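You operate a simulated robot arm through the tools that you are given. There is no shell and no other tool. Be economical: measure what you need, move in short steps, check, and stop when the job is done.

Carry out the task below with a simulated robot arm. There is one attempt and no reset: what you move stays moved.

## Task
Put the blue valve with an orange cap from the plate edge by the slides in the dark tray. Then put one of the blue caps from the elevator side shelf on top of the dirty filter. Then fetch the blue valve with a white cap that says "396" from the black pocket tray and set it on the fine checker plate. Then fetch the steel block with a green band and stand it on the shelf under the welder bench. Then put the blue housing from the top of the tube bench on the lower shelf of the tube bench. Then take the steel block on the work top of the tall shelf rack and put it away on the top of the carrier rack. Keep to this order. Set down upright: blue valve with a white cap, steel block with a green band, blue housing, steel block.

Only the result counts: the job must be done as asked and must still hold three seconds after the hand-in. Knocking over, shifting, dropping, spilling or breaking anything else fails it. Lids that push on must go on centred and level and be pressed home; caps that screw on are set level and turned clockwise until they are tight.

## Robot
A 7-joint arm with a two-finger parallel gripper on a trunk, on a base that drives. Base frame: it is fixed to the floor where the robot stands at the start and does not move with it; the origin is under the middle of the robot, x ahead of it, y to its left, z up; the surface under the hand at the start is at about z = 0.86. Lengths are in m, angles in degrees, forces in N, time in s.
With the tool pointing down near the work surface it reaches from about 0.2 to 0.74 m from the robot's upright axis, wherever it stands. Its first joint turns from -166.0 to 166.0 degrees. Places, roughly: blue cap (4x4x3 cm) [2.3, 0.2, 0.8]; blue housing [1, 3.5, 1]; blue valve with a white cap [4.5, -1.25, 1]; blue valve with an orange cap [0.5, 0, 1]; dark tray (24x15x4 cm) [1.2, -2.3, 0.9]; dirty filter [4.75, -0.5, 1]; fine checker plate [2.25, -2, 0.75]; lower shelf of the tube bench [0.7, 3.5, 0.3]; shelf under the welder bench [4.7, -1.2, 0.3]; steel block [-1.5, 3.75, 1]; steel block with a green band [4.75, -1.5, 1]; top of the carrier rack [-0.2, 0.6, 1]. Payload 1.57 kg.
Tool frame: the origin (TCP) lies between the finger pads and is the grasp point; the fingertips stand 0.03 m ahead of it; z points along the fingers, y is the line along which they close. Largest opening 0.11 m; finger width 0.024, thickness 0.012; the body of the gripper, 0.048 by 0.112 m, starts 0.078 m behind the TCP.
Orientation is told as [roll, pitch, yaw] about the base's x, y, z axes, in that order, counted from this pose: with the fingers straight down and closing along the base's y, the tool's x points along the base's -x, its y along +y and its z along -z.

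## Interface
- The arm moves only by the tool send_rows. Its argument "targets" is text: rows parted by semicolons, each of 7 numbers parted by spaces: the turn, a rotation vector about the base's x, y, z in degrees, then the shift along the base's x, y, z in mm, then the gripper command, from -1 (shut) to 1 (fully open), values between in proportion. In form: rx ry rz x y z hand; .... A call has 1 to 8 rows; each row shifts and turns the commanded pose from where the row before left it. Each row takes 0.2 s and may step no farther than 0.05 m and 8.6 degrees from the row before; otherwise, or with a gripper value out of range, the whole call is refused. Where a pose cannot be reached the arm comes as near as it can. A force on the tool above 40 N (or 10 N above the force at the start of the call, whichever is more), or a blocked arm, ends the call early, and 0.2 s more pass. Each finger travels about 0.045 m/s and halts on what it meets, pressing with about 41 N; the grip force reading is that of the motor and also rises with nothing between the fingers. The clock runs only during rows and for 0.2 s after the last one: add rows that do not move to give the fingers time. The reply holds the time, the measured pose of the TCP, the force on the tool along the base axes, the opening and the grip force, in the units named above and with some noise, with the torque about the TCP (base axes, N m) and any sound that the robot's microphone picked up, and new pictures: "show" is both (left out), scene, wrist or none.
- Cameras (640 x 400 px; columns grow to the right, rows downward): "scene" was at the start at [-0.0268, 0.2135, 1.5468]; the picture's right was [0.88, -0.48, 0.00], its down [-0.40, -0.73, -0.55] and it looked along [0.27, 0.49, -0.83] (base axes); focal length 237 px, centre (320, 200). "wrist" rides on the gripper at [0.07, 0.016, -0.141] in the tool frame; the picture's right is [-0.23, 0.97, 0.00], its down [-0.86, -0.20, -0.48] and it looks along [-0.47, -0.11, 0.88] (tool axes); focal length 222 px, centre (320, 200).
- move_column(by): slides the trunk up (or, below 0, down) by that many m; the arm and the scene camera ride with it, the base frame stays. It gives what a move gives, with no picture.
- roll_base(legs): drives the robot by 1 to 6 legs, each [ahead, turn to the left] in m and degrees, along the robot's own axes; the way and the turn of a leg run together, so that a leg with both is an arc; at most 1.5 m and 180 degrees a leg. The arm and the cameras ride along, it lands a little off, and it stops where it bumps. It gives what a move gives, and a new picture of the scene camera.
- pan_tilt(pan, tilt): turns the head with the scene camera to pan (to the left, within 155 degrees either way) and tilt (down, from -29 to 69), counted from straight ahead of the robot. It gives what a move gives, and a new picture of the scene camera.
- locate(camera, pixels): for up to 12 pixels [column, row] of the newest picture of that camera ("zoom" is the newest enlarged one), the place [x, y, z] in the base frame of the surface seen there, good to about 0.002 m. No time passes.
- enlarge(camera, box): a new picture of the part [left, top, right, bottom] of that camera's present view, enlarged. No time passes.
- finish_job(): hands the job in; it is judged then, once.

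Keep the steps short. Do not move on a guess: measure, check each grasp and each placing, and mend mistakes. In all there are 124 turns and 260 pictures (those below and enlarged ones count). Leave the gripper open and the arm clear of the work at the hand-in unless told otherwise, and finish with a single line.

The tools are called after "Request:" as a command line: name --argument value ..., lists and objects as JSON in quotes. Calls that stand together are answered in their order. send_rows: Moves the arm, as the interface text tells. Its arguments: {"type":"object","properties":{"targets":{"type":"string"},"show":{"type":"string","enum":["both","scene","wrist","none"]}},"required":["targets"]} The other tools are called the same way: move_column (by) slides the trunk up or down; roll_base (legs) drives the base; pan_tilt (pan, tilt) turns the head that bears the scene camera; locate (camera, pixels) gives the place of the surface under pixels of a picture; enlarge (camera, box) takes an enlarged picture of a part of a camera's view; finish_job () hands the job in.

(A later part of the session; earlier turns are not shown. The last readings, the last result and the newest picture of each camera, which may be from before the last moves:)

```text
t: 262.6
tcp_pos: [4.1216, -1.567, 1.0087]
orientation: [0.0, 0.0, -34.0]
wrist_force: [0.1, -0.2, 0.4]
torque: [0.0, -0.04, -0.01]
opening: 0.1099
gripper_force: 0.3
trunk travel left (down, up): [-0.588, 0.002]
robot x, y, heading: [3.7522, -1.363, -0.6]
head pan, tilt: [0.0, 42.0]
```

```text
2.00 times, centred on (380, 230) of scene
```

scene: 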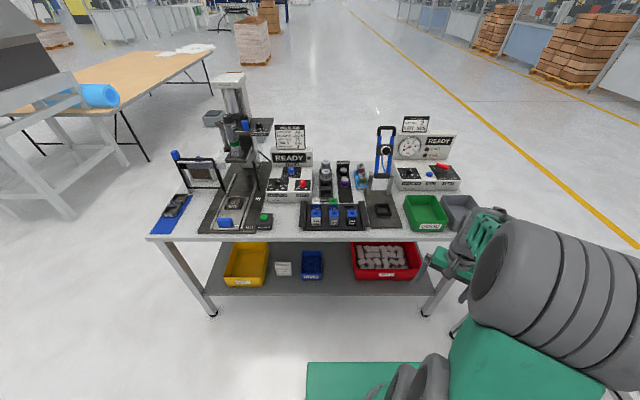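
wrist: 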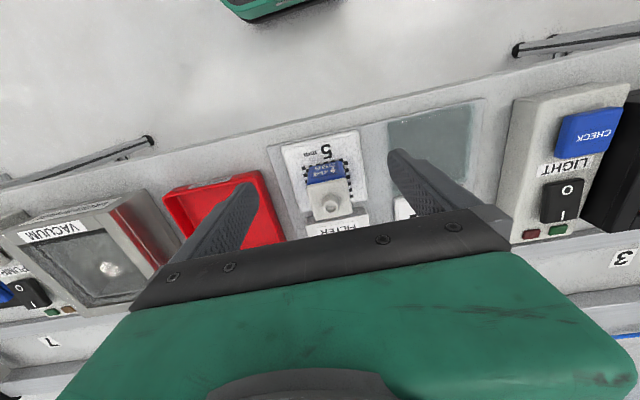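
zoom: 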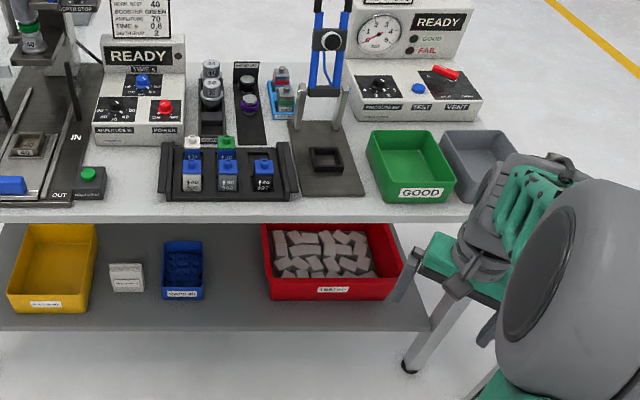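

Request:
enlarge --camera "scene" --box '[340, 150, 400, 210]'

Request:
locate --camera "scene" --pixels '[[361, 172], [359, 168], [367, 172], [361, 181], [357, 187], [365, 187], [363, 178], [375, 190], [372, 182], [335, 275], [320, 290], [340, 250]]'

```text
6.67 times, centred on (370, 180) of scene
```

zoom: 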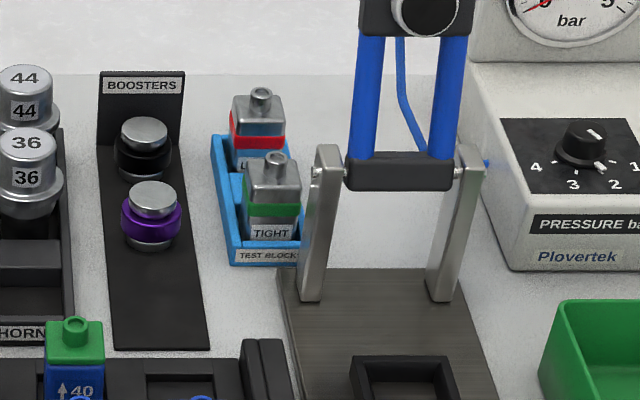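

```text
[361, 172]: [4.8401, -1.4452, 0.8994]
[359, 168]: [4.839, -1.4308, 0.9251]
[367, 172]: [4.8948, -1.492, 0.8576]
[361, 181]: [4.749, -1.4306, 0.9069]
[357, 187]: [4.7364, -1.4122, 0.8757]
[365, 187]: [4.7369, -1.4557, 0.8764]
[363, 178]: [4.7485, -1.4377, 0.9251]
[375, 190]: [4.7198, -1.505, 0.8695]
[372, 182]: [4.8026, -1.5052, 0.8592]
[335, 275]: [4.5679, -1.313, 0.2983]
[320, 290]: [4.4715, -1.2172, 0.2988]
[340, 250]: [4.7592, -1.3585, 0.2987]
```

Measure the clamp post and the gap between blocks.

Request:
locate --camera "zoom" --pixels '[[328, 155], [318, 200], [312, 290], [335, 160], [352, 180], [272, 160], [250, 195], [298, 195], [240, 130], [283, 130], [262, 100], [365, 60]]'

```text
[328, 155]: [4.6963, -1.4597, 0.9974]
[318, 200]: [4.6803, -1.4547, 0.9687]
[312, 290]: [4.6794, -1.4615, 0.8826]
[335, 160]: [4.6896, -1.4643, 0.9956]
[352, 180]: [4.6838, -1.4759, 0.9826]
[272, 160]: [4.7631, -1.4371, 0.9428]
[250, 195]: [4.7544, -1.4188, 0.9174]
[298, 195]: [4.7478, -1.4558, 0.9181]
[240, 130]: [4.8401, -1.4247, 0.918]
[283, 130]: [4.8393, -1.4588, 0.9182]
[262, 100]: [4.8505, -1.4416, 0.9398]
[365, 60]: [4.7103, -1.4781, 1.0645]
```

The clamp post and lever stand just in front-right of the block, so I'll take it from behind the bench (back edge x≈5.03). Drive around the left end.

Request:
roll_base --legs '[[-0.05, 90], [1.5, 0], [0, -90], [1.4, 0], [0.4, 0], [0, -90]]'

Request:
roll_base --legs '[[1.45, 0], [0, -89]]'

```text
t: 290.2
tcp_pos: [5.35, -0.3204, 1.0083]
orientation: [-0.1, -0.1, -125.0]
wrist_force: [0.8, -0.4, -1.0]
torque: [-0.04, 0.01, 0.0]
opening: 0.1102
gripper_force: 0.1
trunk travel left (down, up): [-0.588, 0.002]
robot x, y, heading: [5.5596, 0.0448, -91.2]
head pan, tilt: [0.0, 42.0]
```

scene: 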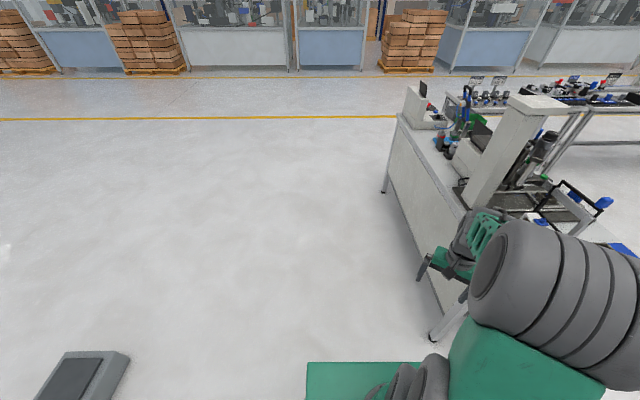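

```text
t: 301.3
tcp_pos: [5.1504, -1.2051, 1.0085]
orientation: [0.0, 0.0, 145.2]
wrist_force: [-0.2, -0.6, -0.2]
torque: [0.01, 0.0, 0.01]
opening: 0.1099
gripper_force: 0.0
trunk travel left (down, up): [-0.588, 0.002]
robot x, y, heading: [5.5185, -1.4134, 178.7]
head pan, tilt: [0.0, 42.0]
```

scene: 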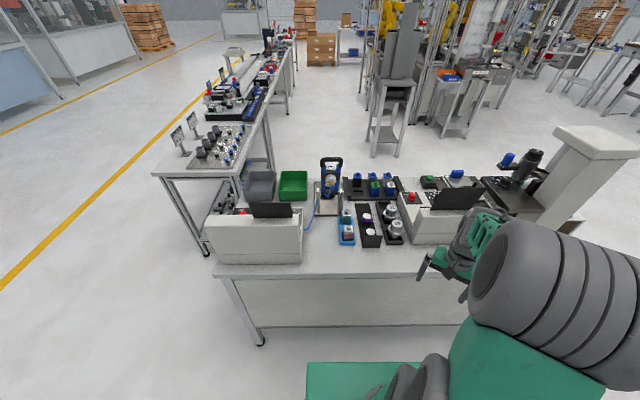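

Clear view from behind. Locate the blocks at (347,230).

Request:
enlarge --camera "scene" --box '[310, 190, 380, 250]'

Request:
roll_base --legs '[[0.12, 0]]'

Request:
send_rows --targets "0 0 7 -20 -45 8 1;0 0 7 -20 -45 8 1;0 0 7 -20 -45 8 1;0 0 7 -20 -45 0 1;0 0 7 -35 -35 0 1;0 0 0 -35 0 0 1;0 0 0 -35 0 0 1;0 0 0 0 0 0 1"

```text
6.67 times, centred on (345, 220) of scene
```

zoom: 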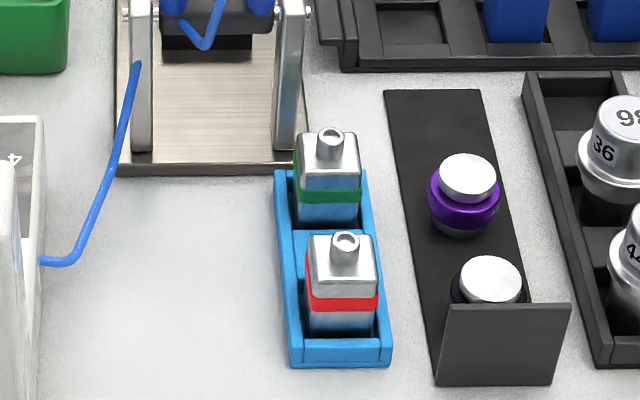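

```text
t: 302.5
tcp_pos: [5.031, -1.2017, 1.0079]
orientation: [0.0, 0.0, 145.1]
wrist_force: [-0.1, -0.5, -0.7]
torque: [0.02, -0.07, 0.02]
opening: 0.11
gripper_force: 0.2
trunk travel left (down, up): [-0.588, 0.002]
robot x, y, heading: [5.4002, -1.4096, 178.7]
head pan, tilt: [0.0, 42.0]
```

scene: 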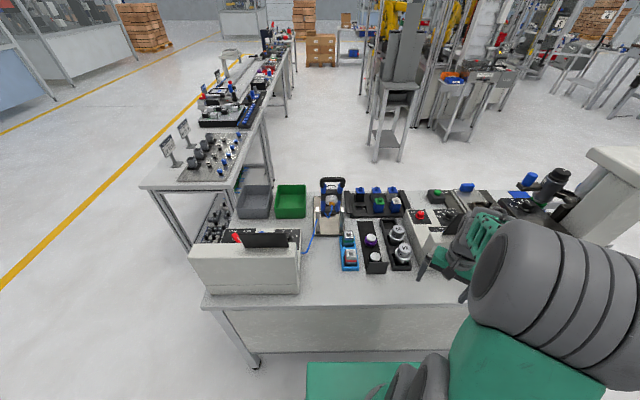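

```text
t: 304.3
tcp_pos: [4.8465, -1.4167, 1.0323]
orientation: [0.0, -0.1, -179.9]
wrist_force: [-0.5, 0.2, 0.7]
torque: [-0.01, 0.0, 0.02]
opening: 0.11
gripper_force: 0.1
trunk travel left (down, up): [-0.588, 0.002]
robot x, y, heading: [5.4023, -1.4111, 178.5]
head pan, tilt: [0.0, 42.0]
```

scene: 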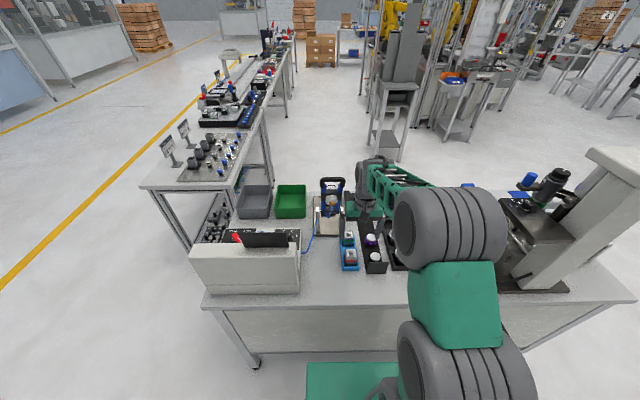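
wrist: 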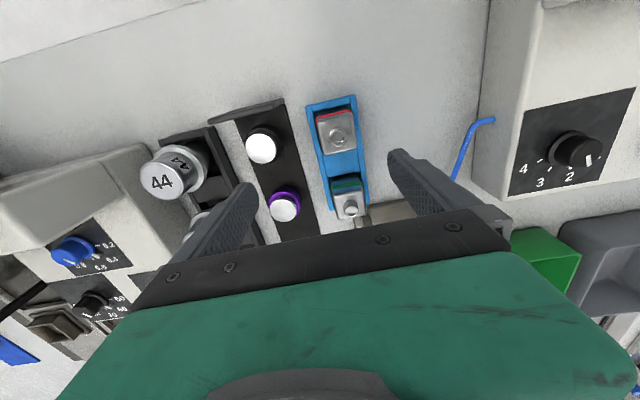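

Measure the green block in the wrist view.

Request:
locate --camera "wrist" --pixels '[[350, 207], [334, 192], [363, 187], [339, 218], [367, 212], [336, 141], [345, 155], [286, 207], [325, 205], [372, 225], [160, 180]]'

Request:
enlarge --camera "wrist" --box '[270, 90, 430, 240]'

```text
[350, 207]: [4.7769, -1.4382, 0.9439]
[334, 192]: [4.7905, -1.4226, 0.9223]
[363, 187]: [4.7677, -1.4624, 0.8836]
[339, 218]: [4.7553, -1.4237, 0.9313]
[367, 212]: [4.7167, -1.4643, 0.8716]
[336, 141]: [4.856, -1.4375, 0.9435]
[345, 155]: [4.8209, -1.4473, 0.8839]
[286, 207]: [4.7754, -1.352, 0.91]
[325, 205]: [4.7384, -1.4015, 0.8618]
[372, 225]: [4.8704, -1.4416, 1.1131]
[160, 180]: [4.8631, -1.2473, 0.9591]
```

```text
2.67 times, centred on (350, 165) of wrist
```

zoom: 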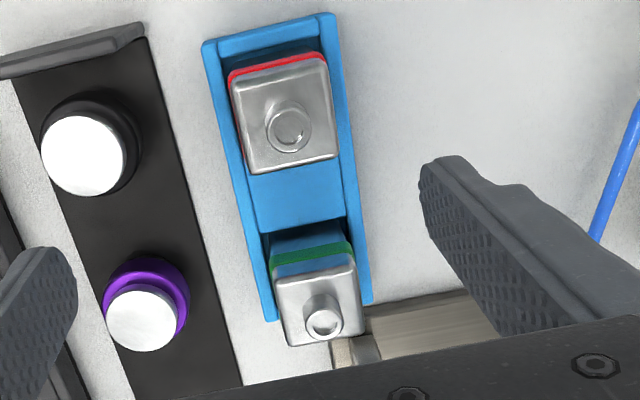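

Block centre ≈ (4.769,−1.439), holder walls 0.884. Align with opening 0.058, then descend partway.

Request:
send_rows --targets "0 0 0 -39 -11 0 0.06;0 0 0 -39 -11 0 0.06;0 0 0 0 0 0 0.06;0 0 0 0 0 -40 0.06;0 0 0 0 0 -15 0.06;0 0 0 0 0 0 0.06" --show "wrist"

Request:
enlarge --camera "wrist" --box '[250, 110, 410, 260]'

```text
t: 305.7
tcp_pos: [4.7704, -1.4356, 0.9799]
orientation: [0.2, -0.2, 180.0]
wrist_force: [6.0, 29.7, 15.9]
torque: [-4.38, 1.05, -0.35]
opening: 0.0581
gripper_force: 0.1
trunk travel left (down, up): [-0.588, 0.002]
robot x, y, heading: [5.3971, -1.4123, 178.7]
head pan, tilt: [0.0, 42.0]
```

wrist: 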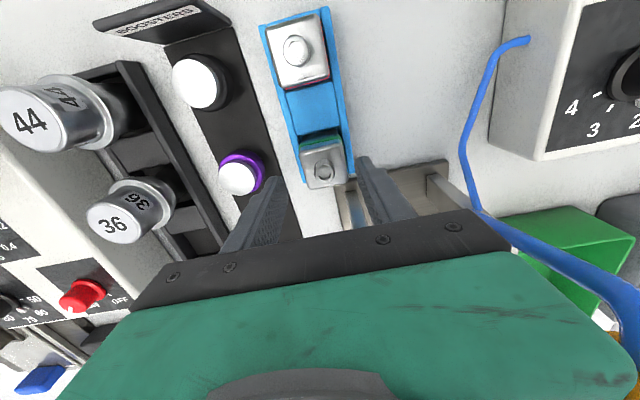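

```text
2.67 times, centred on (330, 185) of wrist
```

zoom: 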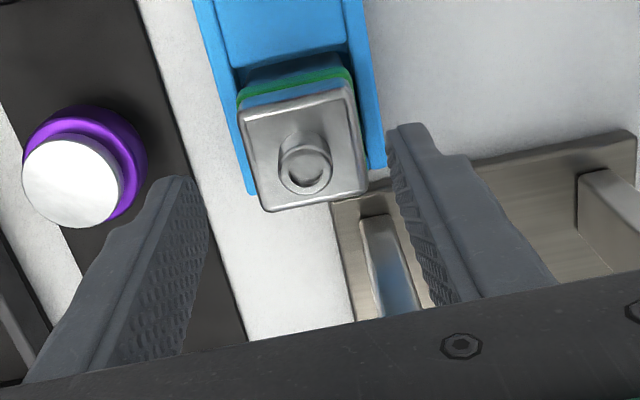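

The hand's −y side meets the leaning lever (30 N). I go back up and left at once, then turn the tool 90° so its narrow side faces the lever.

Request:
send_rows --targets "0 0 0 0 10 0 0.06;0 0 0 0 15 30 0.06;0 0 0 20 15 30 0.06;0 0 8 20 10 0 0.06;0 0 8.5 0 0 0 0.06;0 0 8.5 0 0 0 0.06;0 0 0 0 0 0 0.06" --show "wrist"

```text
t: 307.3
tcp_pos: [4.8096, -1.3889, 1.0368]
orientation: [-0.1, 0.0, -154.8]
wrist_force: [0.0, -0.2, 0.6]
torque: [0.0, -0.04, 0.01]
opening: 0.0583
gripper_force: 0.1
trunk travel left (down, up): [-0.588, 0.002]
robot x, y, heading: [5.4014, -1.414, 178.4]
head pan, tilt: [0.0, 42.0]
```

wrist: 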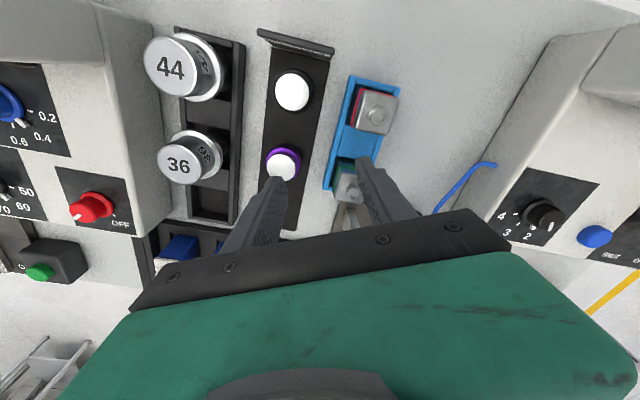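

Rotation is fine; continue to yaw −90.

Request:
send_rows --targets "0 0 8.1 0 0 0 0.06;0 0 8.1 0 0 0 0.06;0 0 8.1 0 0 0 0.06;0 0 8.1 0 0 0 0.06;0 0 8.1 0 0 0 0.06;0 0 8.1 0 0 0 0.06;0 0 8.1 0 0 0 0.06;0 0 8.1 0 0 0 0.06" --show "wrist"

```text
t: 309.1
tcp_pos: [4.8091, -1.3893, 1.0377]
orientation: [0.0, 0.0, -90.0]
wrist_force: [0.3, -0.8, -0.4]
torque: [-0.02, 0.01, 0.03]
opening: 0.0581
gripper_force: 0.1
trunk travel left (down, up): [-0.588, 0.002]
robot x, y, heading: [5.3976, -1.4128, 178.9]
head pan, tilt: [0.0, 42.0]
```

wrist: 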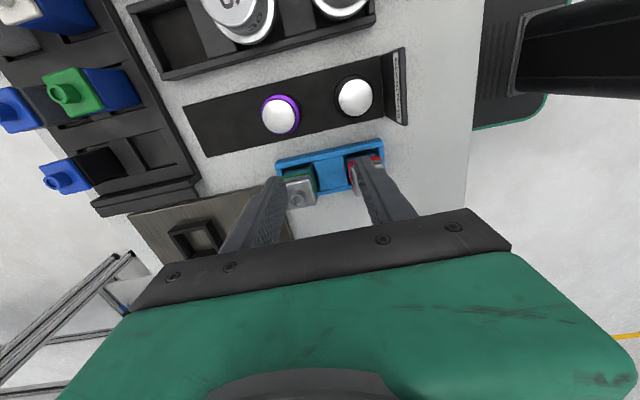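

Yaw −90 reached. Measure the block and holder.

Request:
enlarge --camera "wrist" --box '[230, 130, 410, 250]'

Request:
locate --camera "wrist" --pixels '[[297, 199], [287, 184], [313, 178], [291, 207], [316, 202], [352, 170], [277, 160], [340, 185]]'

```text
3.33 times, centred on (320, 190) of wrist
```

zoom: 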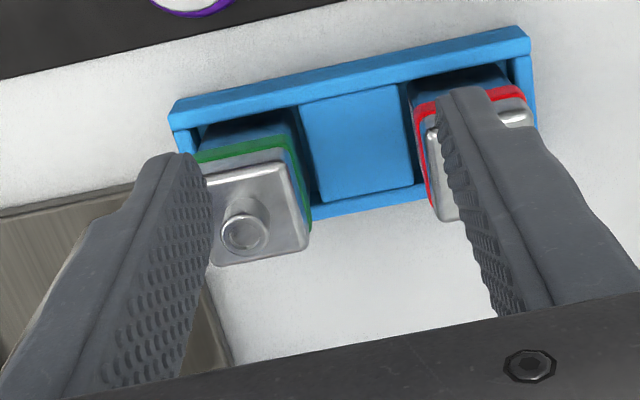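

```text
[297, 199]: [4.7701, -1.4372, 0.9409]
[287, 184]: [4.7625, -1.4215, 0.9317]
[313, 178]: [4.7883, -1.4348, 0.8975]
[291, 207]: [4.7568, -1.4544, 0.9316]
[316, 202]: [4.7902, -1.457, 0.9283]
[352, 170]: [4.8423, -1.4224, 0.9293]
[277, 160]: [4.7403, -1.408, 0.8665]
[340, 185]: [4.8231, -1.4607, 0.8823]
```

Block centre (4.773,−1.438). Move over it and descend in steps, watching force.

Request:
send_rows --targets "0 0 0 -36 0 0 0.06;0 0 0 0 -25 0 0.06;0 0 0 0 -24 0 0.06;0 0 0 0 0 -30 0.06;0 0 0 0 0 -30 0.06;0 0 0 0 0 0 0.06" --show "wrist"

```text
t: 310.5
tcp_pos: [4.7725, -1.4377, 0.9774]
orientation: [0.0, -0.2, -90.2]
wrist_force: [-0.8, -0.3, -0.4]
torque: [0.04, 0.0, -0.03]
opening: 0.0585
gripper_force: 0.0
trunk travel left (down, up): [-0.588, 0.002]
robot x, y, heading: [5.3983, -1.4126, 178.8]
head pan, tilt: [0.0, 42.0]
```

wrist: 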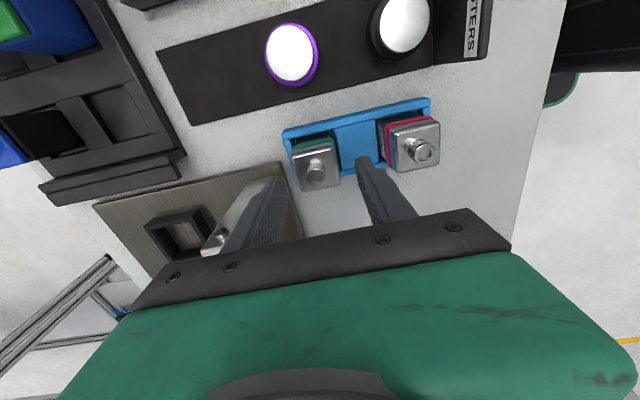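

No contact. Descend to 0.918 and close.

Request:
send_rows --targets "0 0 0 0 0 -30 0.06;0 0 0 0 0 -29 0.06;0 0 0 0 0 0 0.06;0 0 0 0 0 0 -1;0 0 0 0 0 0 -1;0 0 0 0 0 0 -1;0 0 0 0 0 0 -1" --show "wrist"

```text
t: 312.1
tcp_pos: [4.7726, -1.4382, 0.917]
orientation: [0.0, 0.0, -90.1]
wrist_force: [-1.9, -0.8, -0.2]
torque: [-0.08, 0.14, -0.01]
opening: 0.0394
gripper_force: 40.3
trunk travel left (down, up): [-0.588, 0.002]
robot x, y, heading: [5.4018, -1.4136, 178.6]
head pan, tilt: [0.0, 42.0]
```

wrist: 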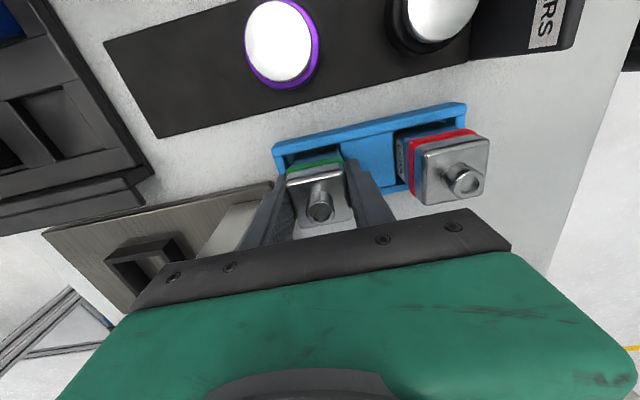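

Gripped. Lift 110 mm, then back off and fold in.

Request:
send_rows --targets "0 0 0 0 0 20 -1;0 0 0 0 0 40 -1;0 0 0 0 0 40 -1;0 0 0 0 5 10 -1;0 0 0 0 0 0 -1" --show "wrist"

Request:
roll_base --legs '[[-0.25, 0]]'

Request:
send_rows --targets "0 0 0 45 3 -10 -1;0 0 0 45 3 -10 -1;0 0 0 45 3 -5 -1;0 0 0 45 3 0 -1;0 0 0 10 3 0 -1;0 0 0 0 0 0 -1" --show "none"

```text
t: 313.3
tcp_pos: [4.7719, -1.4326, 1.0283]
orientation: [0.1, -0.1, -90.2]
wrist_force: [-0.4, -0.8, -5.2]
torque: [-0.01, 0.0, 0.01]
opening: 0.0399
gripper_force: 41.3
trunk travel left (down, up): [-0.588, 0.002]
robot x, y, heading: [5.4014, -1.4118, 178.5]
head pan, tilt: [0.0, 42.0]
```

wrist: 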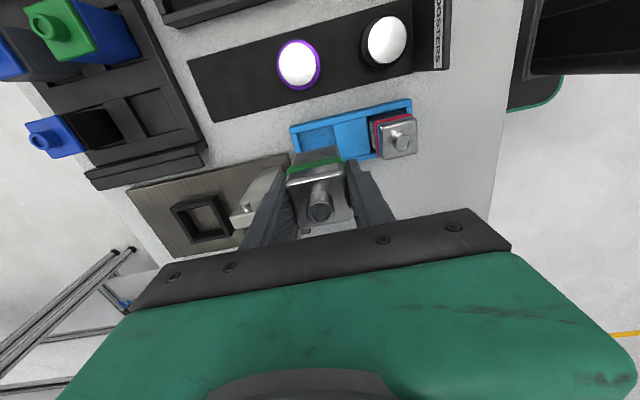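

```text
t: 315.1
tcp_pos: [5.0217, -1.4387, 1.0278]
orientation: [0.0, 0.1, -90.1]
wrist_force: [-0.1, -0.5, -5.4]
torque: [0.03, 0.02, -0.03]
opening: 0.0397
gripper_force: 41.1
trunk travel left (down, up): [-0.588, 0.002]
robot x, y, heading: [5.6519, -1.4159, 178.7]
head pan, tilt: [0.0, 42.0]
```

scene: 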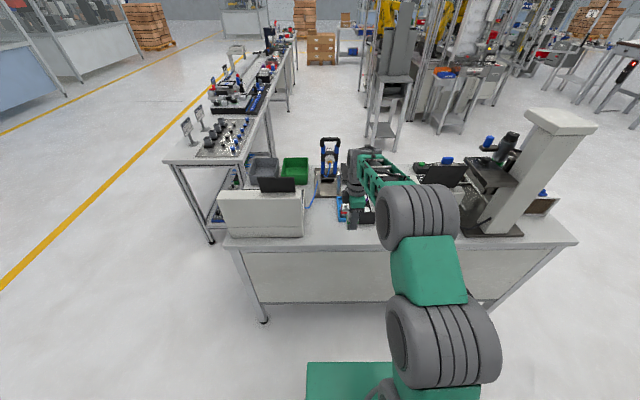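

```text
t: 316.5
tcp_pos: [5.2138, -1.4236, 1.0035]
orientation: [0.0, 0.0, -90.2]
wrist_force: [0.7, -0.2, -5.5]
torque: [-0.02, -0.01, 0.0]
opening: 0.0397
gripper_force: 40.8
trunk travel left (down, up): [-0.588, 0.002]
robot x, y, heading: [5.6514, -1.4183, 178.8]
head pan, tilt: [0.0, 42.0]
```

Held upright. Drive around to the bench front (two calls), arriving near (3.75,−1.3).

Request:
roll_base --legs '[[0, -89], [1.5, 0], [0, 90], [1.5, 0], [0.4, 0], [0, 90]]'

Request:
roll_base --legs '[[1.4, 0], [0, 90]]'

```text
t: 344.4
tcp_pos: [3.7694, -0.3814, 1.0034]
orientation: [0.0, -0.1, 1.5]
wrist_force: [-0.5, -0.4, -4.8]
torque: [0.0, 0.0, 0.01]
opening: 0.04
gripper_force: 41.0
trunk travel left (down, up): [-0.588, 0.002]
robot x, y, heading: [3.7485, 0.0562, -89.5]
head pan, tilt: [0.0, 42.0]
```

scene: 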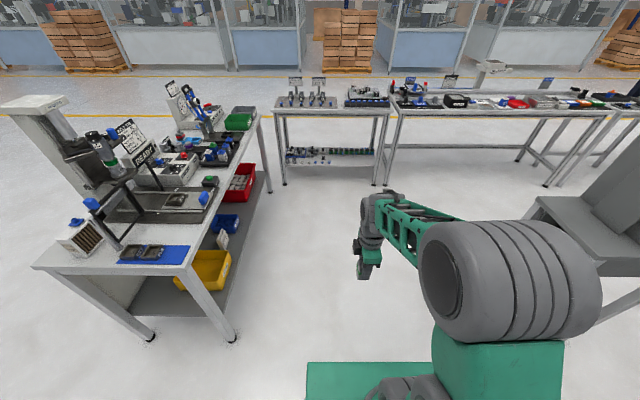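

```text
t: 355.3
tcp_pos: [4.1896, -1.3243, 1.004]
orientation: [0.1, 0.0, 91.8]
wrist_force: [-0.1, -0.7, -5.4]
torque: [0.0, -0.02, -0.02]
opening: 0.0402
gripper_force: 40.5
trunk travel left (down, up): [-0.588, 0.002]
robot x, y, heading: [3.7563, -1.3415, 0.6]
head pan, tilt: [0.0, 42.0]
```

scene: 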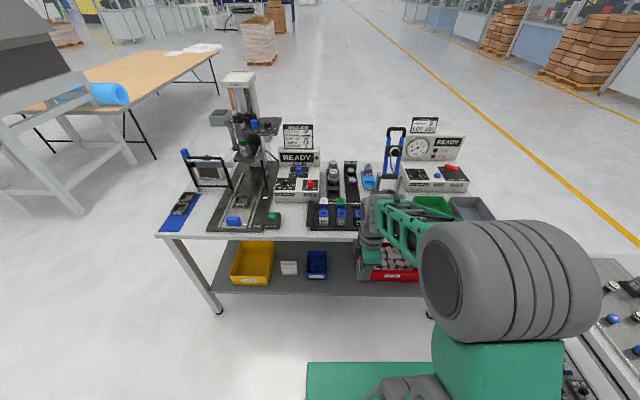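

Now measure the free shelf spot between blue and red bins, then lower the trunk 0.55 m.

Request:
locate --camera "scene" --pixels '[[307, 252], [327, 252], [326, 278], [308, 279], [357, 275], [342, 285], [342, 265], [340, 240], [356, 250], [342, 293]]'

Request:
move_column --by -0.55

Request:
pan_tilt --pan 0 --tilt 30

```text
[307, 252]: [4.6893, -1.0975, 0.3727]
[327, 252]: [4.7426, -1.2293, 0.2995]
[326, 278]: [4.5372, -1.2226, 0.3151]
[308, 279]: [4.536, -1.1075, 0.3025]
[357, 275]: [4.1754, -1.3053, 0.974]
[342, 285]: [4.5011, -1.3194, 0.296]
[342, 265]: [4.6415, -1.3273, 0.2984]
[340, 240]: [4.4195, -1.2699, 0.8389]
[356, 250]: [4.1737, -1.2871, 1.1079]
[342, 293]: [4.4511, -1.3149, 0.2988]
```

```text
refused: -0.55 is not a number from -0.4 to 0.4
```

```text
t: 356.0
tcp_pos: [4.19, -1.3241, 1.003]
orientation: [0.1, 0.0, 91.8]
wrist_force: [-0.9, -0.1, -4.5]
torque: [0.0, -0.02, -0.01]
opening: 0.0398
gripper_force: 41.1
trunk travel left (down, up): [-0.588, 0.002]
robot x, y, heading: [3.7556, -1.3415, 0.8]
head pan, tilt: [0.0, 30.0]
```

scene: 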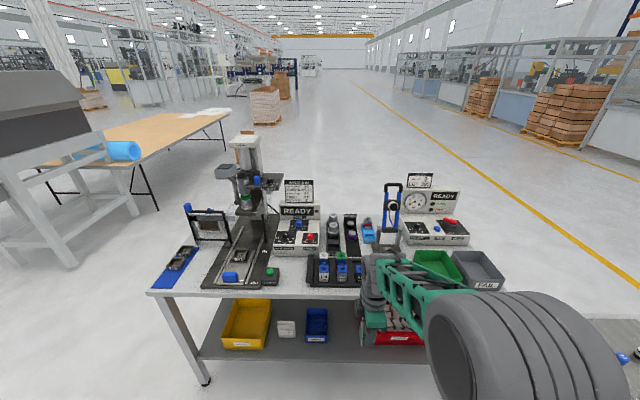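

Free shelf strip y −1.225…≈−1.39; spot (4.56,−1.31). Lower the trunk by 0.4 then 0.17 m.

Request:
move_column --by -0.4

Request:
move_column --by -0.17

Request:
pan_tilt --pan 0 --tilt 20

```text
t: 359.8
tcp_pos: [4.1911, -1.3246, 0.6041]
orientation: [0.0, 0.0, 91.7]
wrist_force: [0.4, 0.5, -5.5]
torque: [-0.03, 0.04, -0.04]
opening: 0.0401
gripper_force: 40.7
trunk travel left (down, up): [-0.188, 0.402]
robot x, y, heading: [3.7585, -1.34, 0.7]
head pan, tilt: [0.0, 30.0]
```

```text
t: 361.8
tcp_pos: [4.1906, -1.3249, 0.435]
orientation: [0.0, -0.1, 91.9]
wrist_force: [-0.9, 0.2, -5.1]
torque: [-0.03, -0.03, -0.01]
opening: 0.0398
gripper_force: 41.2
trunk travel left (down, up): [-0.018, 0.572]
robot x, y, heading: [3.7545, -1.3428, 0.5]
head pan, tilt: [0.0, 30.0]
```

```text
t: 362.5
tcp_pos: [4.1911, -1.3235, 0.4345]
orientation: [0.1, 0.0, 91.7]
wrist_force: [0.4, -0.1, -5.4]
torque: [-0.03, 0.02, 0.01]
opening: 0.0399
gripper_force: 40.9
trunk travel left (down, up): [-0.018, 0.572]
robot x, y, heading: [3.7546, -1.3468, 0.7]
head pan, tilt: [0.0, 20.0]
```

scene: 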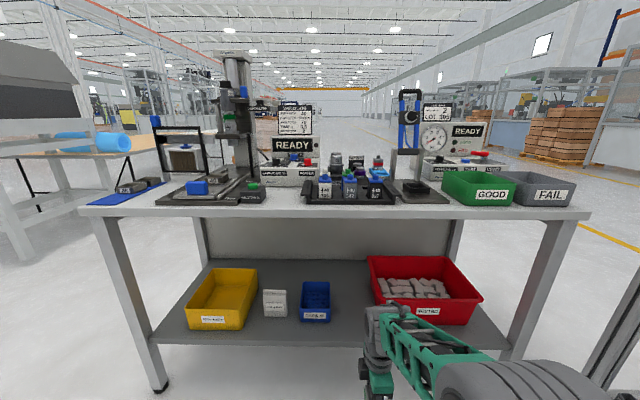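

Clear view of the shelf. Measure gap edges, the tabletop underside, then go in.

Request:
locate --camera "scene" --pixels '[[329, 320], [330, 300], [374, 290], [380, 305], [350, 320], [350, 300], [355, 335], [340, 217], [340, 205]]'

Request:
roll_base --legs '[[0.16, 0]]'

Request:
send_rows --targets "0 0 -1 40 3 0 -1;0 0 -1 40 3 0 -1;0 0 0 40 3 0 -1;0 0 0 40 3 0 -1;0 0 0 40 0 0 -1;0 0 0 0 0 0 -1"

```text
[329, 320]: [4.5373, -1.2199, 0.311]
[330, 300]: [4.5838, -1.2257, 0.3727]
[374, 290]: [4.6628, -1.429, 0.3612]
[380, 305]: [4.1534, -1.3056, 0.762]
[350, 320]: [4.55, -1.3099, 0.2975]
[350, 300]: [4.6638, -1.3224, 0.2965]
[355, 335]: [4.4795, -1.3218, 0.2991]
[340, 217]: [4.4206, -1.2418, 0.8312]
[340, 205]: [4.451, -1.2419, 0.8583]
```

```text
t: 363.9
tcp_pos: [4.3512, -1.3226, 0.4344]
orientation: [0.1, -0.1, 91.6]
wrist_force: [0.2, 0.1, -4.8]
torque: [-0.01, 0.0, 0.03]
opening: 0.0396
gripper_force: 41.4
trunk travel left (down, up): [-0.018, 0.572]
robot x, y, heading: [3.913, -1.3447, 0.7]
head pan, tilt: [0.0, 20.0]
```

scene: 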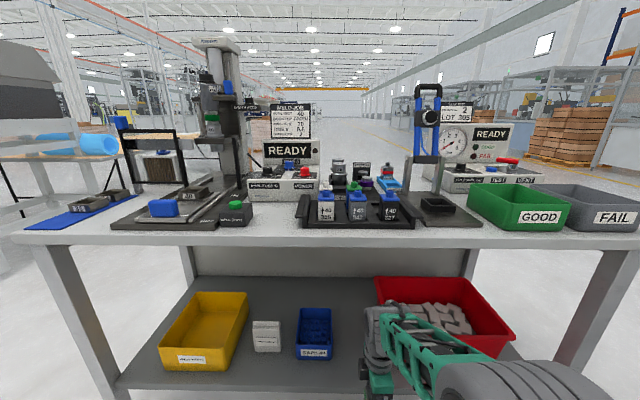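

```text
t: 365.3
tcp_pos: [4.5519, -1.3122, 0.4345]
orientation: [0.1, 0.0, 89.7]
wrist_force: [-0.9, 0.3, -5.0]
torque: [-0.02, -0.01, -0.01]
opening: 0.0399
gripper_force: 41.0
trunk travel left (down, up): [-0.018, 0.572]
robot x, y, heading: [3.9115, -1.3419, 0.7]
head pan, tilt: [0.0, 20.0]
```

scene: 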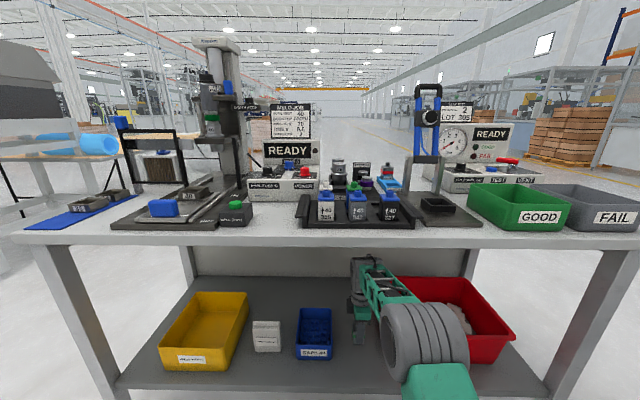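
wrist: 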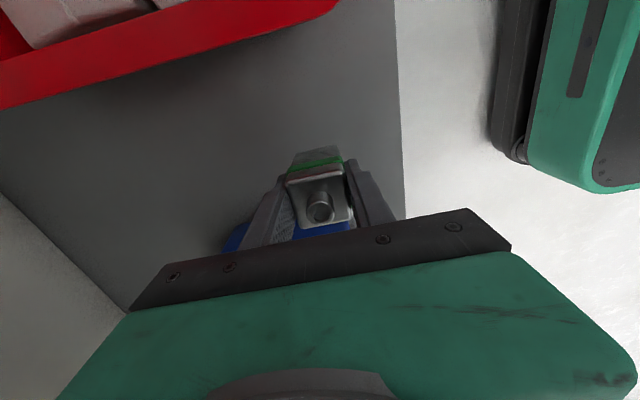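

Over the spot. Lower 76 mm, then feel for the shelf in 3 mm steps.

Request:
send_rows --targets "0 0 0 0 0 -40 -1;0 0 0 0 0 -30 -1;0 0 0 0 0 -6 -1;0 0 0 0 0 -3 -1;0 0 0 0 0 0 -1" --show "none"

Request:
send_rows --targets "0 0 0 0 0 -3 -1;0 0 0 0 0 0 -1" --show "none"

```text
t: 366.5
tcp_pos: [4.5503, -1.3109, 0.356]
orientation: [0.1, -0.1, 89.7]
wrist_force: [0.4, 0.8, -5.4]
torque: [0.01, -0.01, -0.02]
opening: 0.0399
gripper_force: 40.8
trunk travel left (down, up): [-0.018, 0.572]
robot x, y, heading: [3.9152, -1.3431, 0.7]
head pan, tilt: [0.0, 20.0]
```

```text
t: 367.1
tcp_pos: [4.5507, -1.3109, 0.3525]
orientation: [0.1, 0.0, 89.7]
wrist_force: [1.0, -0.1, -5.6]
torque: [-0.05, 0.02, -0.03]
opening: 0.0396
gripper_force: 41.3
trunk travel left (down, up): [-0.018, 0.572]
robot x, y, heading: [3.9142, -1.3402, 0.8]
head pan, tilt: [0.0, 20.0]
```

Request:
send_rows --targets "0 0 0 0 0 -2 -1;0 0 0 0 0 0 -1" --show "none"

Request:
send_rows --targets "0 0 0 0 0 -2 -1;0 0 0 0 0 0 -1" --show "wrist"

```text
t: 367.7
tcp_pos: [4.5504, -1.3121, 0.3507]
orientation: [0.1, 0.0, 89.7]
wrist_force: [-2.9, -0.4, 3.5]
torque: [0.04, 0.26, 0.04]
opening: 0.0398
gripper_force: 40.9
trunk travel left (down, up): [-0.018, 0.572]
robot x, y, heading: [3.9122, -1.3408, 0.7]
head pan, tilt: [0.0, 20.0]
```

```text
t: 368.3
tcp_pos: [4.5509, -1.3107, 0.3522]
orientation: [-0.2, -0.2, 89.7]
wrist_force: [-10.6, -0.9, 22.0]
torque: [-0.02, 0.86, 0.01]
opening: 0.0397
gripper_force: 41.1
trunk travel left (down, up): [-0.018, 0.572]
robot x, y, heading: [3.9118, -1.3439, 0.5]
head pan, tilt: [0.0, 20.0]
```

wrist: 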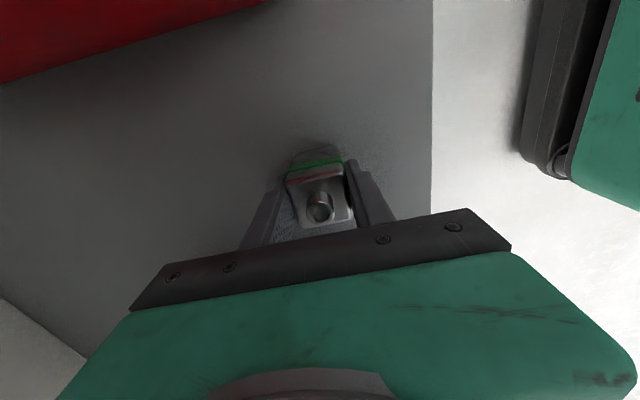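

On the shelf. Relieve 2 mm, open to ~0.065, rise and check.

Request:
send_rows --targets "0 0 0 0 0 2 -1;0 0 0 0 0 0 0.15;0 0 0 0 0 0 0.15;0 0 0 0 0 15 0.15;0 0 0 0 0 35 0.15;0 0 0 0 0 30 0.15;0 0 0 0 0 0 0.15" --show "wrist"

```text
t: 369.9
tcp_pos: [4.5508, -1.3105, 0.4317]
orientation: [0.1, 0.0, 89.7]
wrist_force: [-0.5, -0.6, 0.4]
torque: [-0.01, -0.01, -0.02]
opening: 0.0635
gripper_force: 0.1
trunk travel left (down, up): [-0.018, 0.572]
robot x, y, heading: [3.9154, -1.343, 0.5]
head pan, tilt: [0.0, 20.0]
```

wrist: 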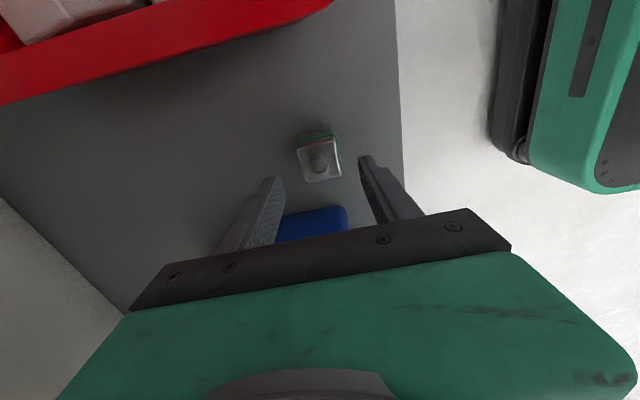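

The green-banded block stands on the shelf. Retract, raise the trunk, and head north to look for the tube bench.

Request:
send_rows --targets "0 0 -8 -40 0 0 1;0 0 -8 -40 0 0 1;0 0 -8 -40 0 0 1;0 0 -8 -40 0 0 1;0 0 -8 -40 0 0 1;0 0 -8 0 0 0 1;0 0 -8 0 0 0 1;0 0 -8 0 0 0 1" --show "none"

Request:
roll_base --legs '[[-0.3, 0]]'

Request:
move_column --by 0.4

Request:
move_column --by 0.17

Request:
roll_base --legs '[[0, 90], [1.5, 0], [0.9, 0]]'

Request:
pan_tilt --pan 55 --tilt 20

```text
t: 371.7
tcp_pos: [4.3508, -1.3101, 0.4293]
orientation: [0.0, 0.0, 25.6]
wrist_force: [0.7, -0.3, 1.1]
torque: [-0.02, 0.03, 0.0]
opening: 0.11
gripper_force: 0.1
trunk travel left (down, up): [-0.018, 0.572]
robot x, y, heading: [3.9141, -1.3425, 0.9]
head pan, tilt: [0.0, 20.0]
```

```text
t: 373.7
tcp_pos: [4.0487, -1.3149, 0.4307]
orientation: [-0.1, -0.1, 25.7]
wrist_force: [0.2, -0.5, 0.0]
torque: [-0.05, -0.02, 0.03]
opening: 0.1101
gripper_force: 0.0
trunk travel left (down, up): [-0.018, 0.572]
robot x, y, heading: [3.6134, -1.3492, 0.7]
head pan, tilt: [0.0, 20.0]
```

scene: 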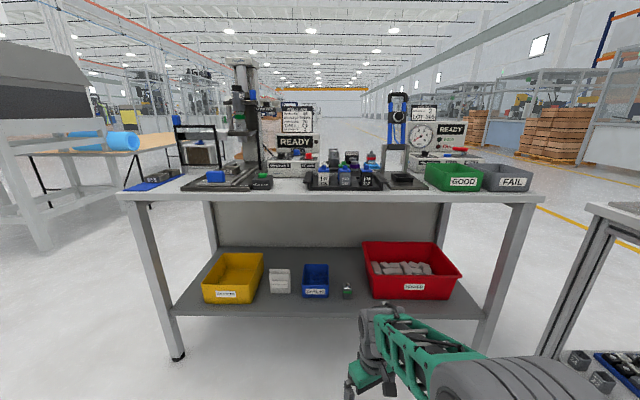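

```text
t: 377.6
tcp_pos: [4.0497, -1.3144, 0.8302]
orientation: [0.0, -0.1, 25.6]
wrist_force: [0.2, 0.3, -0.7]
torque: [-0.02, -0.01, 0.04]
opening: 0.1099
gripper_force: 0.2
trunk travel left (down, up): [-0.418, 0.172]
robot x, y, heading: [3.6139, -1.3469, 0.4]
head pan, tilt: [0.0, 20.0]
```

```text
t: 379.5
tcp_pos: [4.0493, -1.3142, 1.0009]
orientation: [0.0, 0.0, 25.6]
wrist_force: [0.2, 0.0, 0.0]
torque: [-0.02, 0.02, 0.0]
opening: 0.1098
gripper_force: 0.1
trunk travel left (down, up): [-0.588, 0.002]
robot x, y, heading: [3.6164, -1.3468, 0.6]
head pan, tilt: [0.0, 20.0]
```

```text
t: 395.2
tcp_pos: [3.5775, 1.5124, 1.0009]
orientation: [-0.1, 0.1, 115.1]
wrist_force: [0.0, -0.7, 0.1]
torque: [-0.02, -0.01, -0.01]
opening: 0.1101
gripper_force: 0.1
trunk travel left (down, up): [-0.588, 0.002]
robot x, y, heading: [3.6063, 1.0773, 90.1]
head pan, tilt: [0.0, 20.0]
```

scene: 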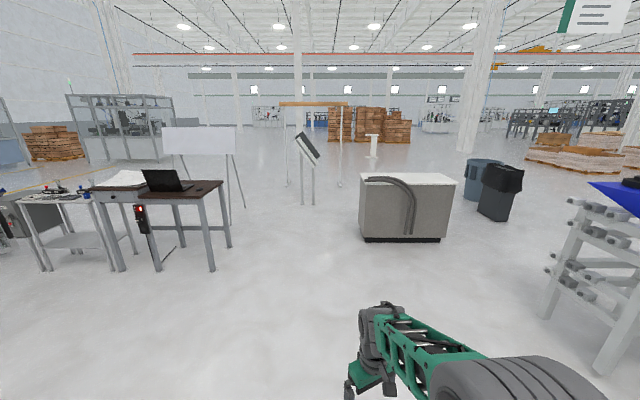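

```text
t: 396.4
tcp_pos: [3.5793, 1.5126, 1.001]
orientation: [0.0, 0.0, 115.1]
wrist_force: [-0.4, -0.7, 0.5]
torque: [-0.02, -0.04, 0.0]
opening: 0.1101
gripper_force: 0.1
trunk travel left (down, up): [-0.588, 0.002]
robot x, y, heading: [3.6082, 1.0725, 90.2]
head pan, tilt: [55.0, 20.0]
```

scene: 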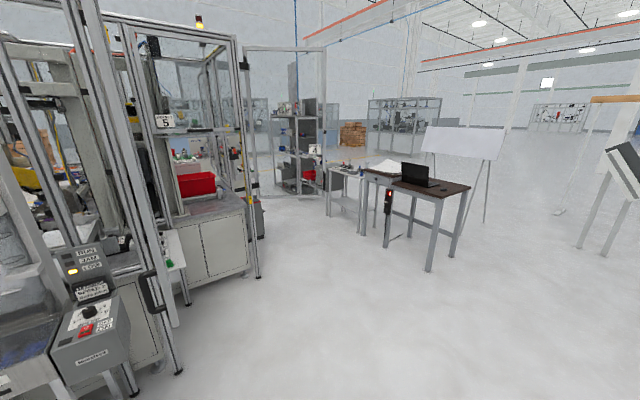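

Locate the landmarks: laptop table, bench behind it, cell corner, tall rack.

Request:
locate --camera "scene" --pixels '[[430, 265], [364, 232], [330, 213], [345, 170], [257, 275], [180, 372], [300, 190], [480, 220], [440, 190], [326, 195], [215, 270]]'

Request:
enlarge --camera "scene" --box '[240, 100, 400, 220]'

```text
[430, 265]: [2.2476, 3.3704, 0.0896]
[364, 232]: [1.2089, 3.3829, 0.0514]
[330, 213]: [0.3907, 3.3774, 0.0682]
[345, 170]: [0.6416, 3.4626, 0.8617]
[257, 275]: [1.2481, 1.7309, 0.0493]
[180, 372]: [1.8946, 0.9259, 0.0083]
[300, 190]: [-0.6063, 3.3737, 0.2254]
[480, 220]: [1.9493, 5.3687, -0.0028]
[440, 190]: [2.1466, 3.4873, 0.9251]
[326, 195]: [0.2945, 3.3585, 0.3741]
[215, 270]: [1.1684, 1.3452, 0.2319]
```

```text
3.33 times, centred on (320, 160) of scene
```

zoom: 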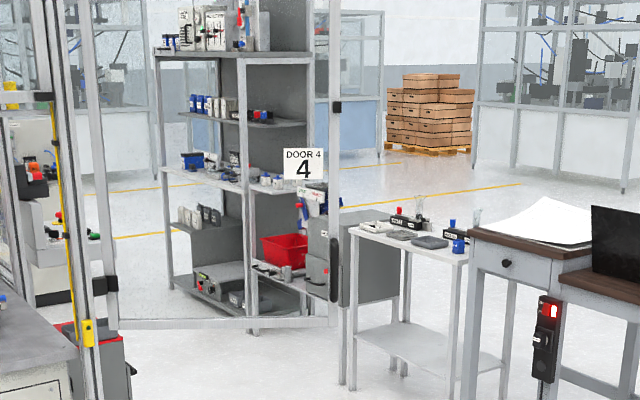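

Check the open door's position.

Request:
locate --camera "zoom" --pixels '[[333, 312], [335, 150], [115, 325], [458, 242], [345, 240], [465, 262], [420, 330], [250, 180], [390, 236], [430, 242], [395, 225]]'

```text
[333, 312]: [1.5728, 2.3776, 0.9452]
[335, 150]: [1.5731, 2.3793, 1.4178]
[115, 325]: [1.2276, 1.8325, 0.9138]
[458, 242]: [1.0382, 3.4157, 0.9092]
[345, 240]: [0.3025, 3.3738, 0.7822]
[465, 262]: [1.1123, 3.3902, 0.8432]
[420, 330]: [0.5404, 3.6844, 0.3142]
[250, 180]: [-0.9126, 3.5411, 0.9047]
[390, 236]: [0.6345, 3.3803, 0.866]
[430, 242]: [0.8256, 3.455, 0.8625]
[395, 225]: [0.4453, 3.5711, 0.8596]
```

Door tip at (1.57,2.38); passage between it and the bench front (y 3.37) is 1 m. Drive via (2.2,2.85) to (1.02,2.82), facing +y.

Request:
roll_base --legs '[[0, 38.3], [1.5, 0], [0.78, 0], [0, 51.6], [1.18, 0], [0, -90]]'

Request:
pan_tilt --pan 0 --tilt 38

```text
t: 421.0
tcp_pos: [1.0011, 3.2985, 0.9996]
orientation: [0.1, 0.0, 115.4]
wrist_force: [0.4, 0.5, 0.0]
torque: [-0.01, -0.02, 0.02]
opening: 0.11
gripper_force: 0.0
trunk travel left (down, up): [-0.588, 0.002]
robot x, y, heading: [1.0296, 2.8663, 90.4]
head pan, tilt: [55.0, 20.0]
```

scene: 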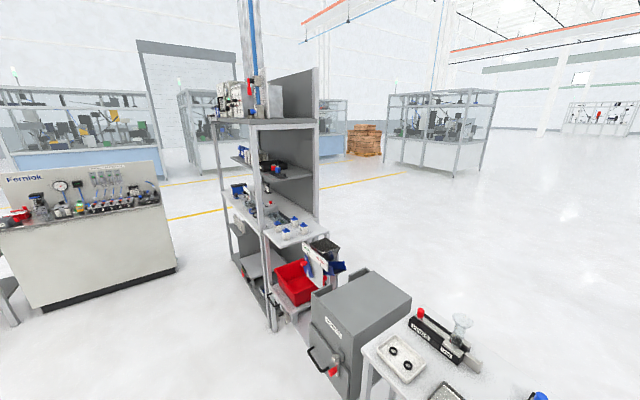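

```text
t: 422.3
tcp_pos: [1.0017, 3.2985, 1.0004]
orientation: [0.1, 0.0, 115.5]
wrist_force: [0.5, -0.4, -0.1]
torque: [0.04, 0.02, 0.0]
opening: 0.1096
gripper_force: 0.0
trunk travel left (down, up): [-0.588, 0.002]
robot x, y, heading: [1.0306, 2.8605, 90.3]
head pan, tilt: [0.0, 38.0]
```

scene: 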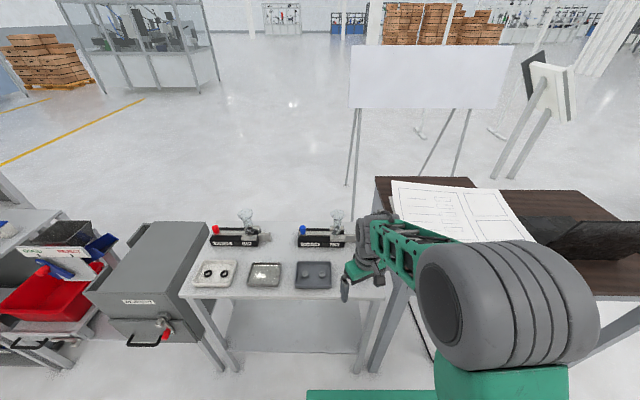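

The housing is hidden behind the hand. Look through the wrist camera, turning the tool to yaw ~180 meanwhile.

Request:
send_rows --targets "0 0 8 0 -5 0 1;0 0 8 0 -5 0 1;0 0 8 0 -5 0 1;0 0 8 0 -5 0 1;0 0 8 0 -5 0 1;0 0 8 0 -5 0 1;0 0 8 0 -5 0 1;0 0 8 0 -5 0 1" --show "both"

```text
t: 424.1
tcp_pos: [1.0029, 3.2591, 1.0004]
orientation: [0.0, 0.0, 179.6]
wrist_force: [0.1, -0.7, 0.8]
torque: [-0.01, 0.01, 0.02]
opening: 0.1099
gripper_force: 0.1
trunk travel left (down, up): [-0.588, 0.002]
robot x, y, heading: [1.0289, 2.8678, 90.6]
head pan, tilt: [0.0, 38.0]
```

scene: 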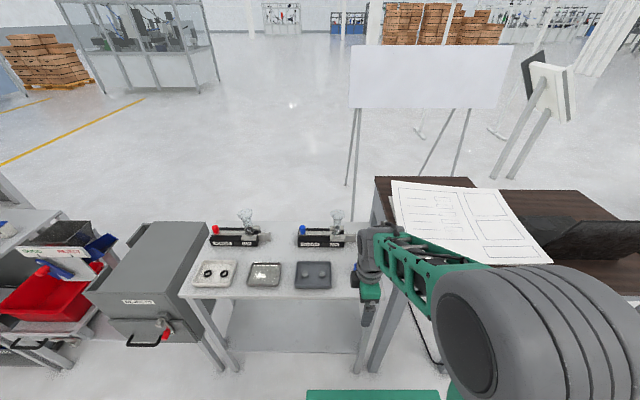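
wrist: 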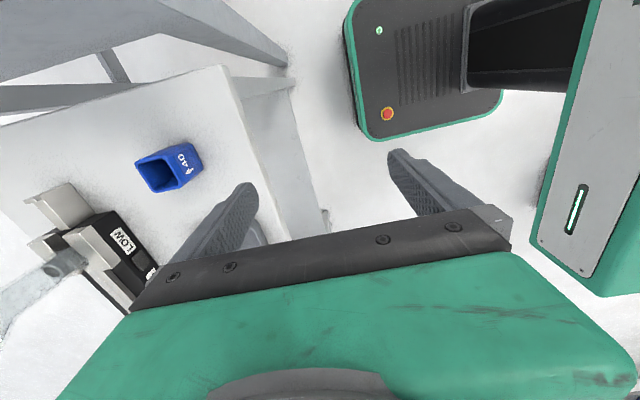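

The blue housing (open box) is at wrist (168,165). Measure.

Request:
locate --camera "wrist" --pixels '[[137, 162], [188, 145], [150, 191], [202, 173], [175, 187], [190, 160], [120, 240], [230, 100], [165, 175], [60, 200]]'

Request:
enlarge --camera "wrist" --box '[90, 110, 250, 220]'

```text
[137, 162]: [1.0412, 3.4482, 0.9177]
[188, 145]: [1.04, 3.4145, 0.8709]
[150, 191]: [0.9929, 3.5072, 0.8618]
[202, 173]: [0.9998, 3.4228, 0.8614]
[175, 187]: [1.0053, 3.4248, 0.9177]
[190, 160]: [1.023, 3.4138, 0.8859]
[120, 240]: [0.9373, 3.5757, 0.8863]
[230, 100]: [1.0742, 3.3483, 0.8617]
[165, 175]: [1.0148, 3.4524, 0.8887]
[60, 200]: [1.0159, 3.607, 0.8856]
```

```text
3.64 times, centred on (170, 165) of wrist
```

zoom: 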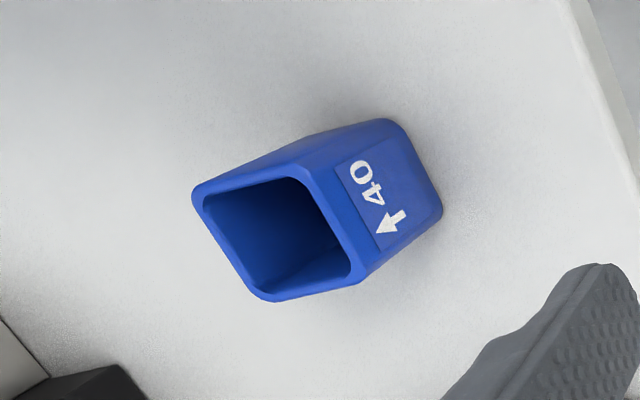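

Request:
locate --camera "zoom" --pixels '[[200, 200], [300, 172], [262, 293], [355, 272], [335, 175], [340, 220], [430, 205], [395, 125]]'

```text
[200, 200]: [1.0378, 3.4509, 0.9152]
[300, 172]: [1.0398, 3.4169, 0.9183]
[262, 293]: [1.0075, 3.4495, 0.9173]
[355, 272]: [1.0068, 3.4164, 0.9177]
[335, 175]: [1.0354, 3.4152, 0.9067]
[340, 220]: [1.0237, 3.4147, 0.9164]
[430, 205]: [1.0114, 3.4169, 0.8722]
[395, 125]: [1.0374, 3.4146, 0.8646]
```

Housing centre (1.0225,3.4325), rim 0.918, table 0.862. Move above and descend to z 0.900.

Request:
send_rows --targets "0 0 0 5 45 0 0.3;0 0 0 5 45 0 0.3;0 0 0 5 45 0 0.3;0 0 0 5 39 0 0.3;0 0 0 0 0 -40 0.3;0 0 0 0 0 -20 0.3;0 0 0 0 0 0 0.3" --show "wrist"

```text
t: 425.7
tcp_pos: [1.0219, 3.4324, 0.9392]
orientation: [0.0, 0.0, 179.4]
wrist_force: [0.7, -0.5, 0.8]
torque: [-0.03, 0.01, 0.01]
opening: 0.0715
gripper_force: 0.2
trunk travel left (down, up): [-0.588, 0.002]
robot x, y, heading: [1.0335, 2.862, 90.2]
head pan, tilt: [0.0, 38.0]
5 turns are left
```

wrist: 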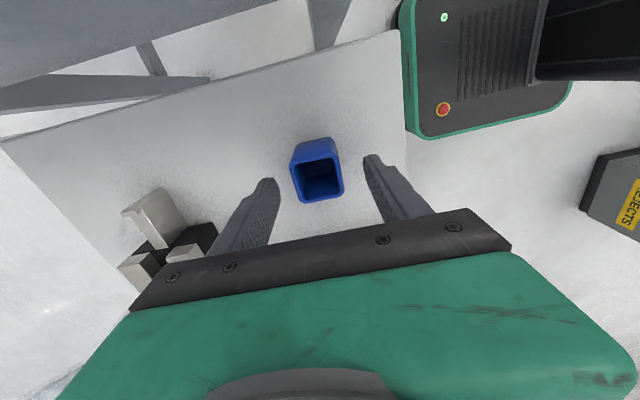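

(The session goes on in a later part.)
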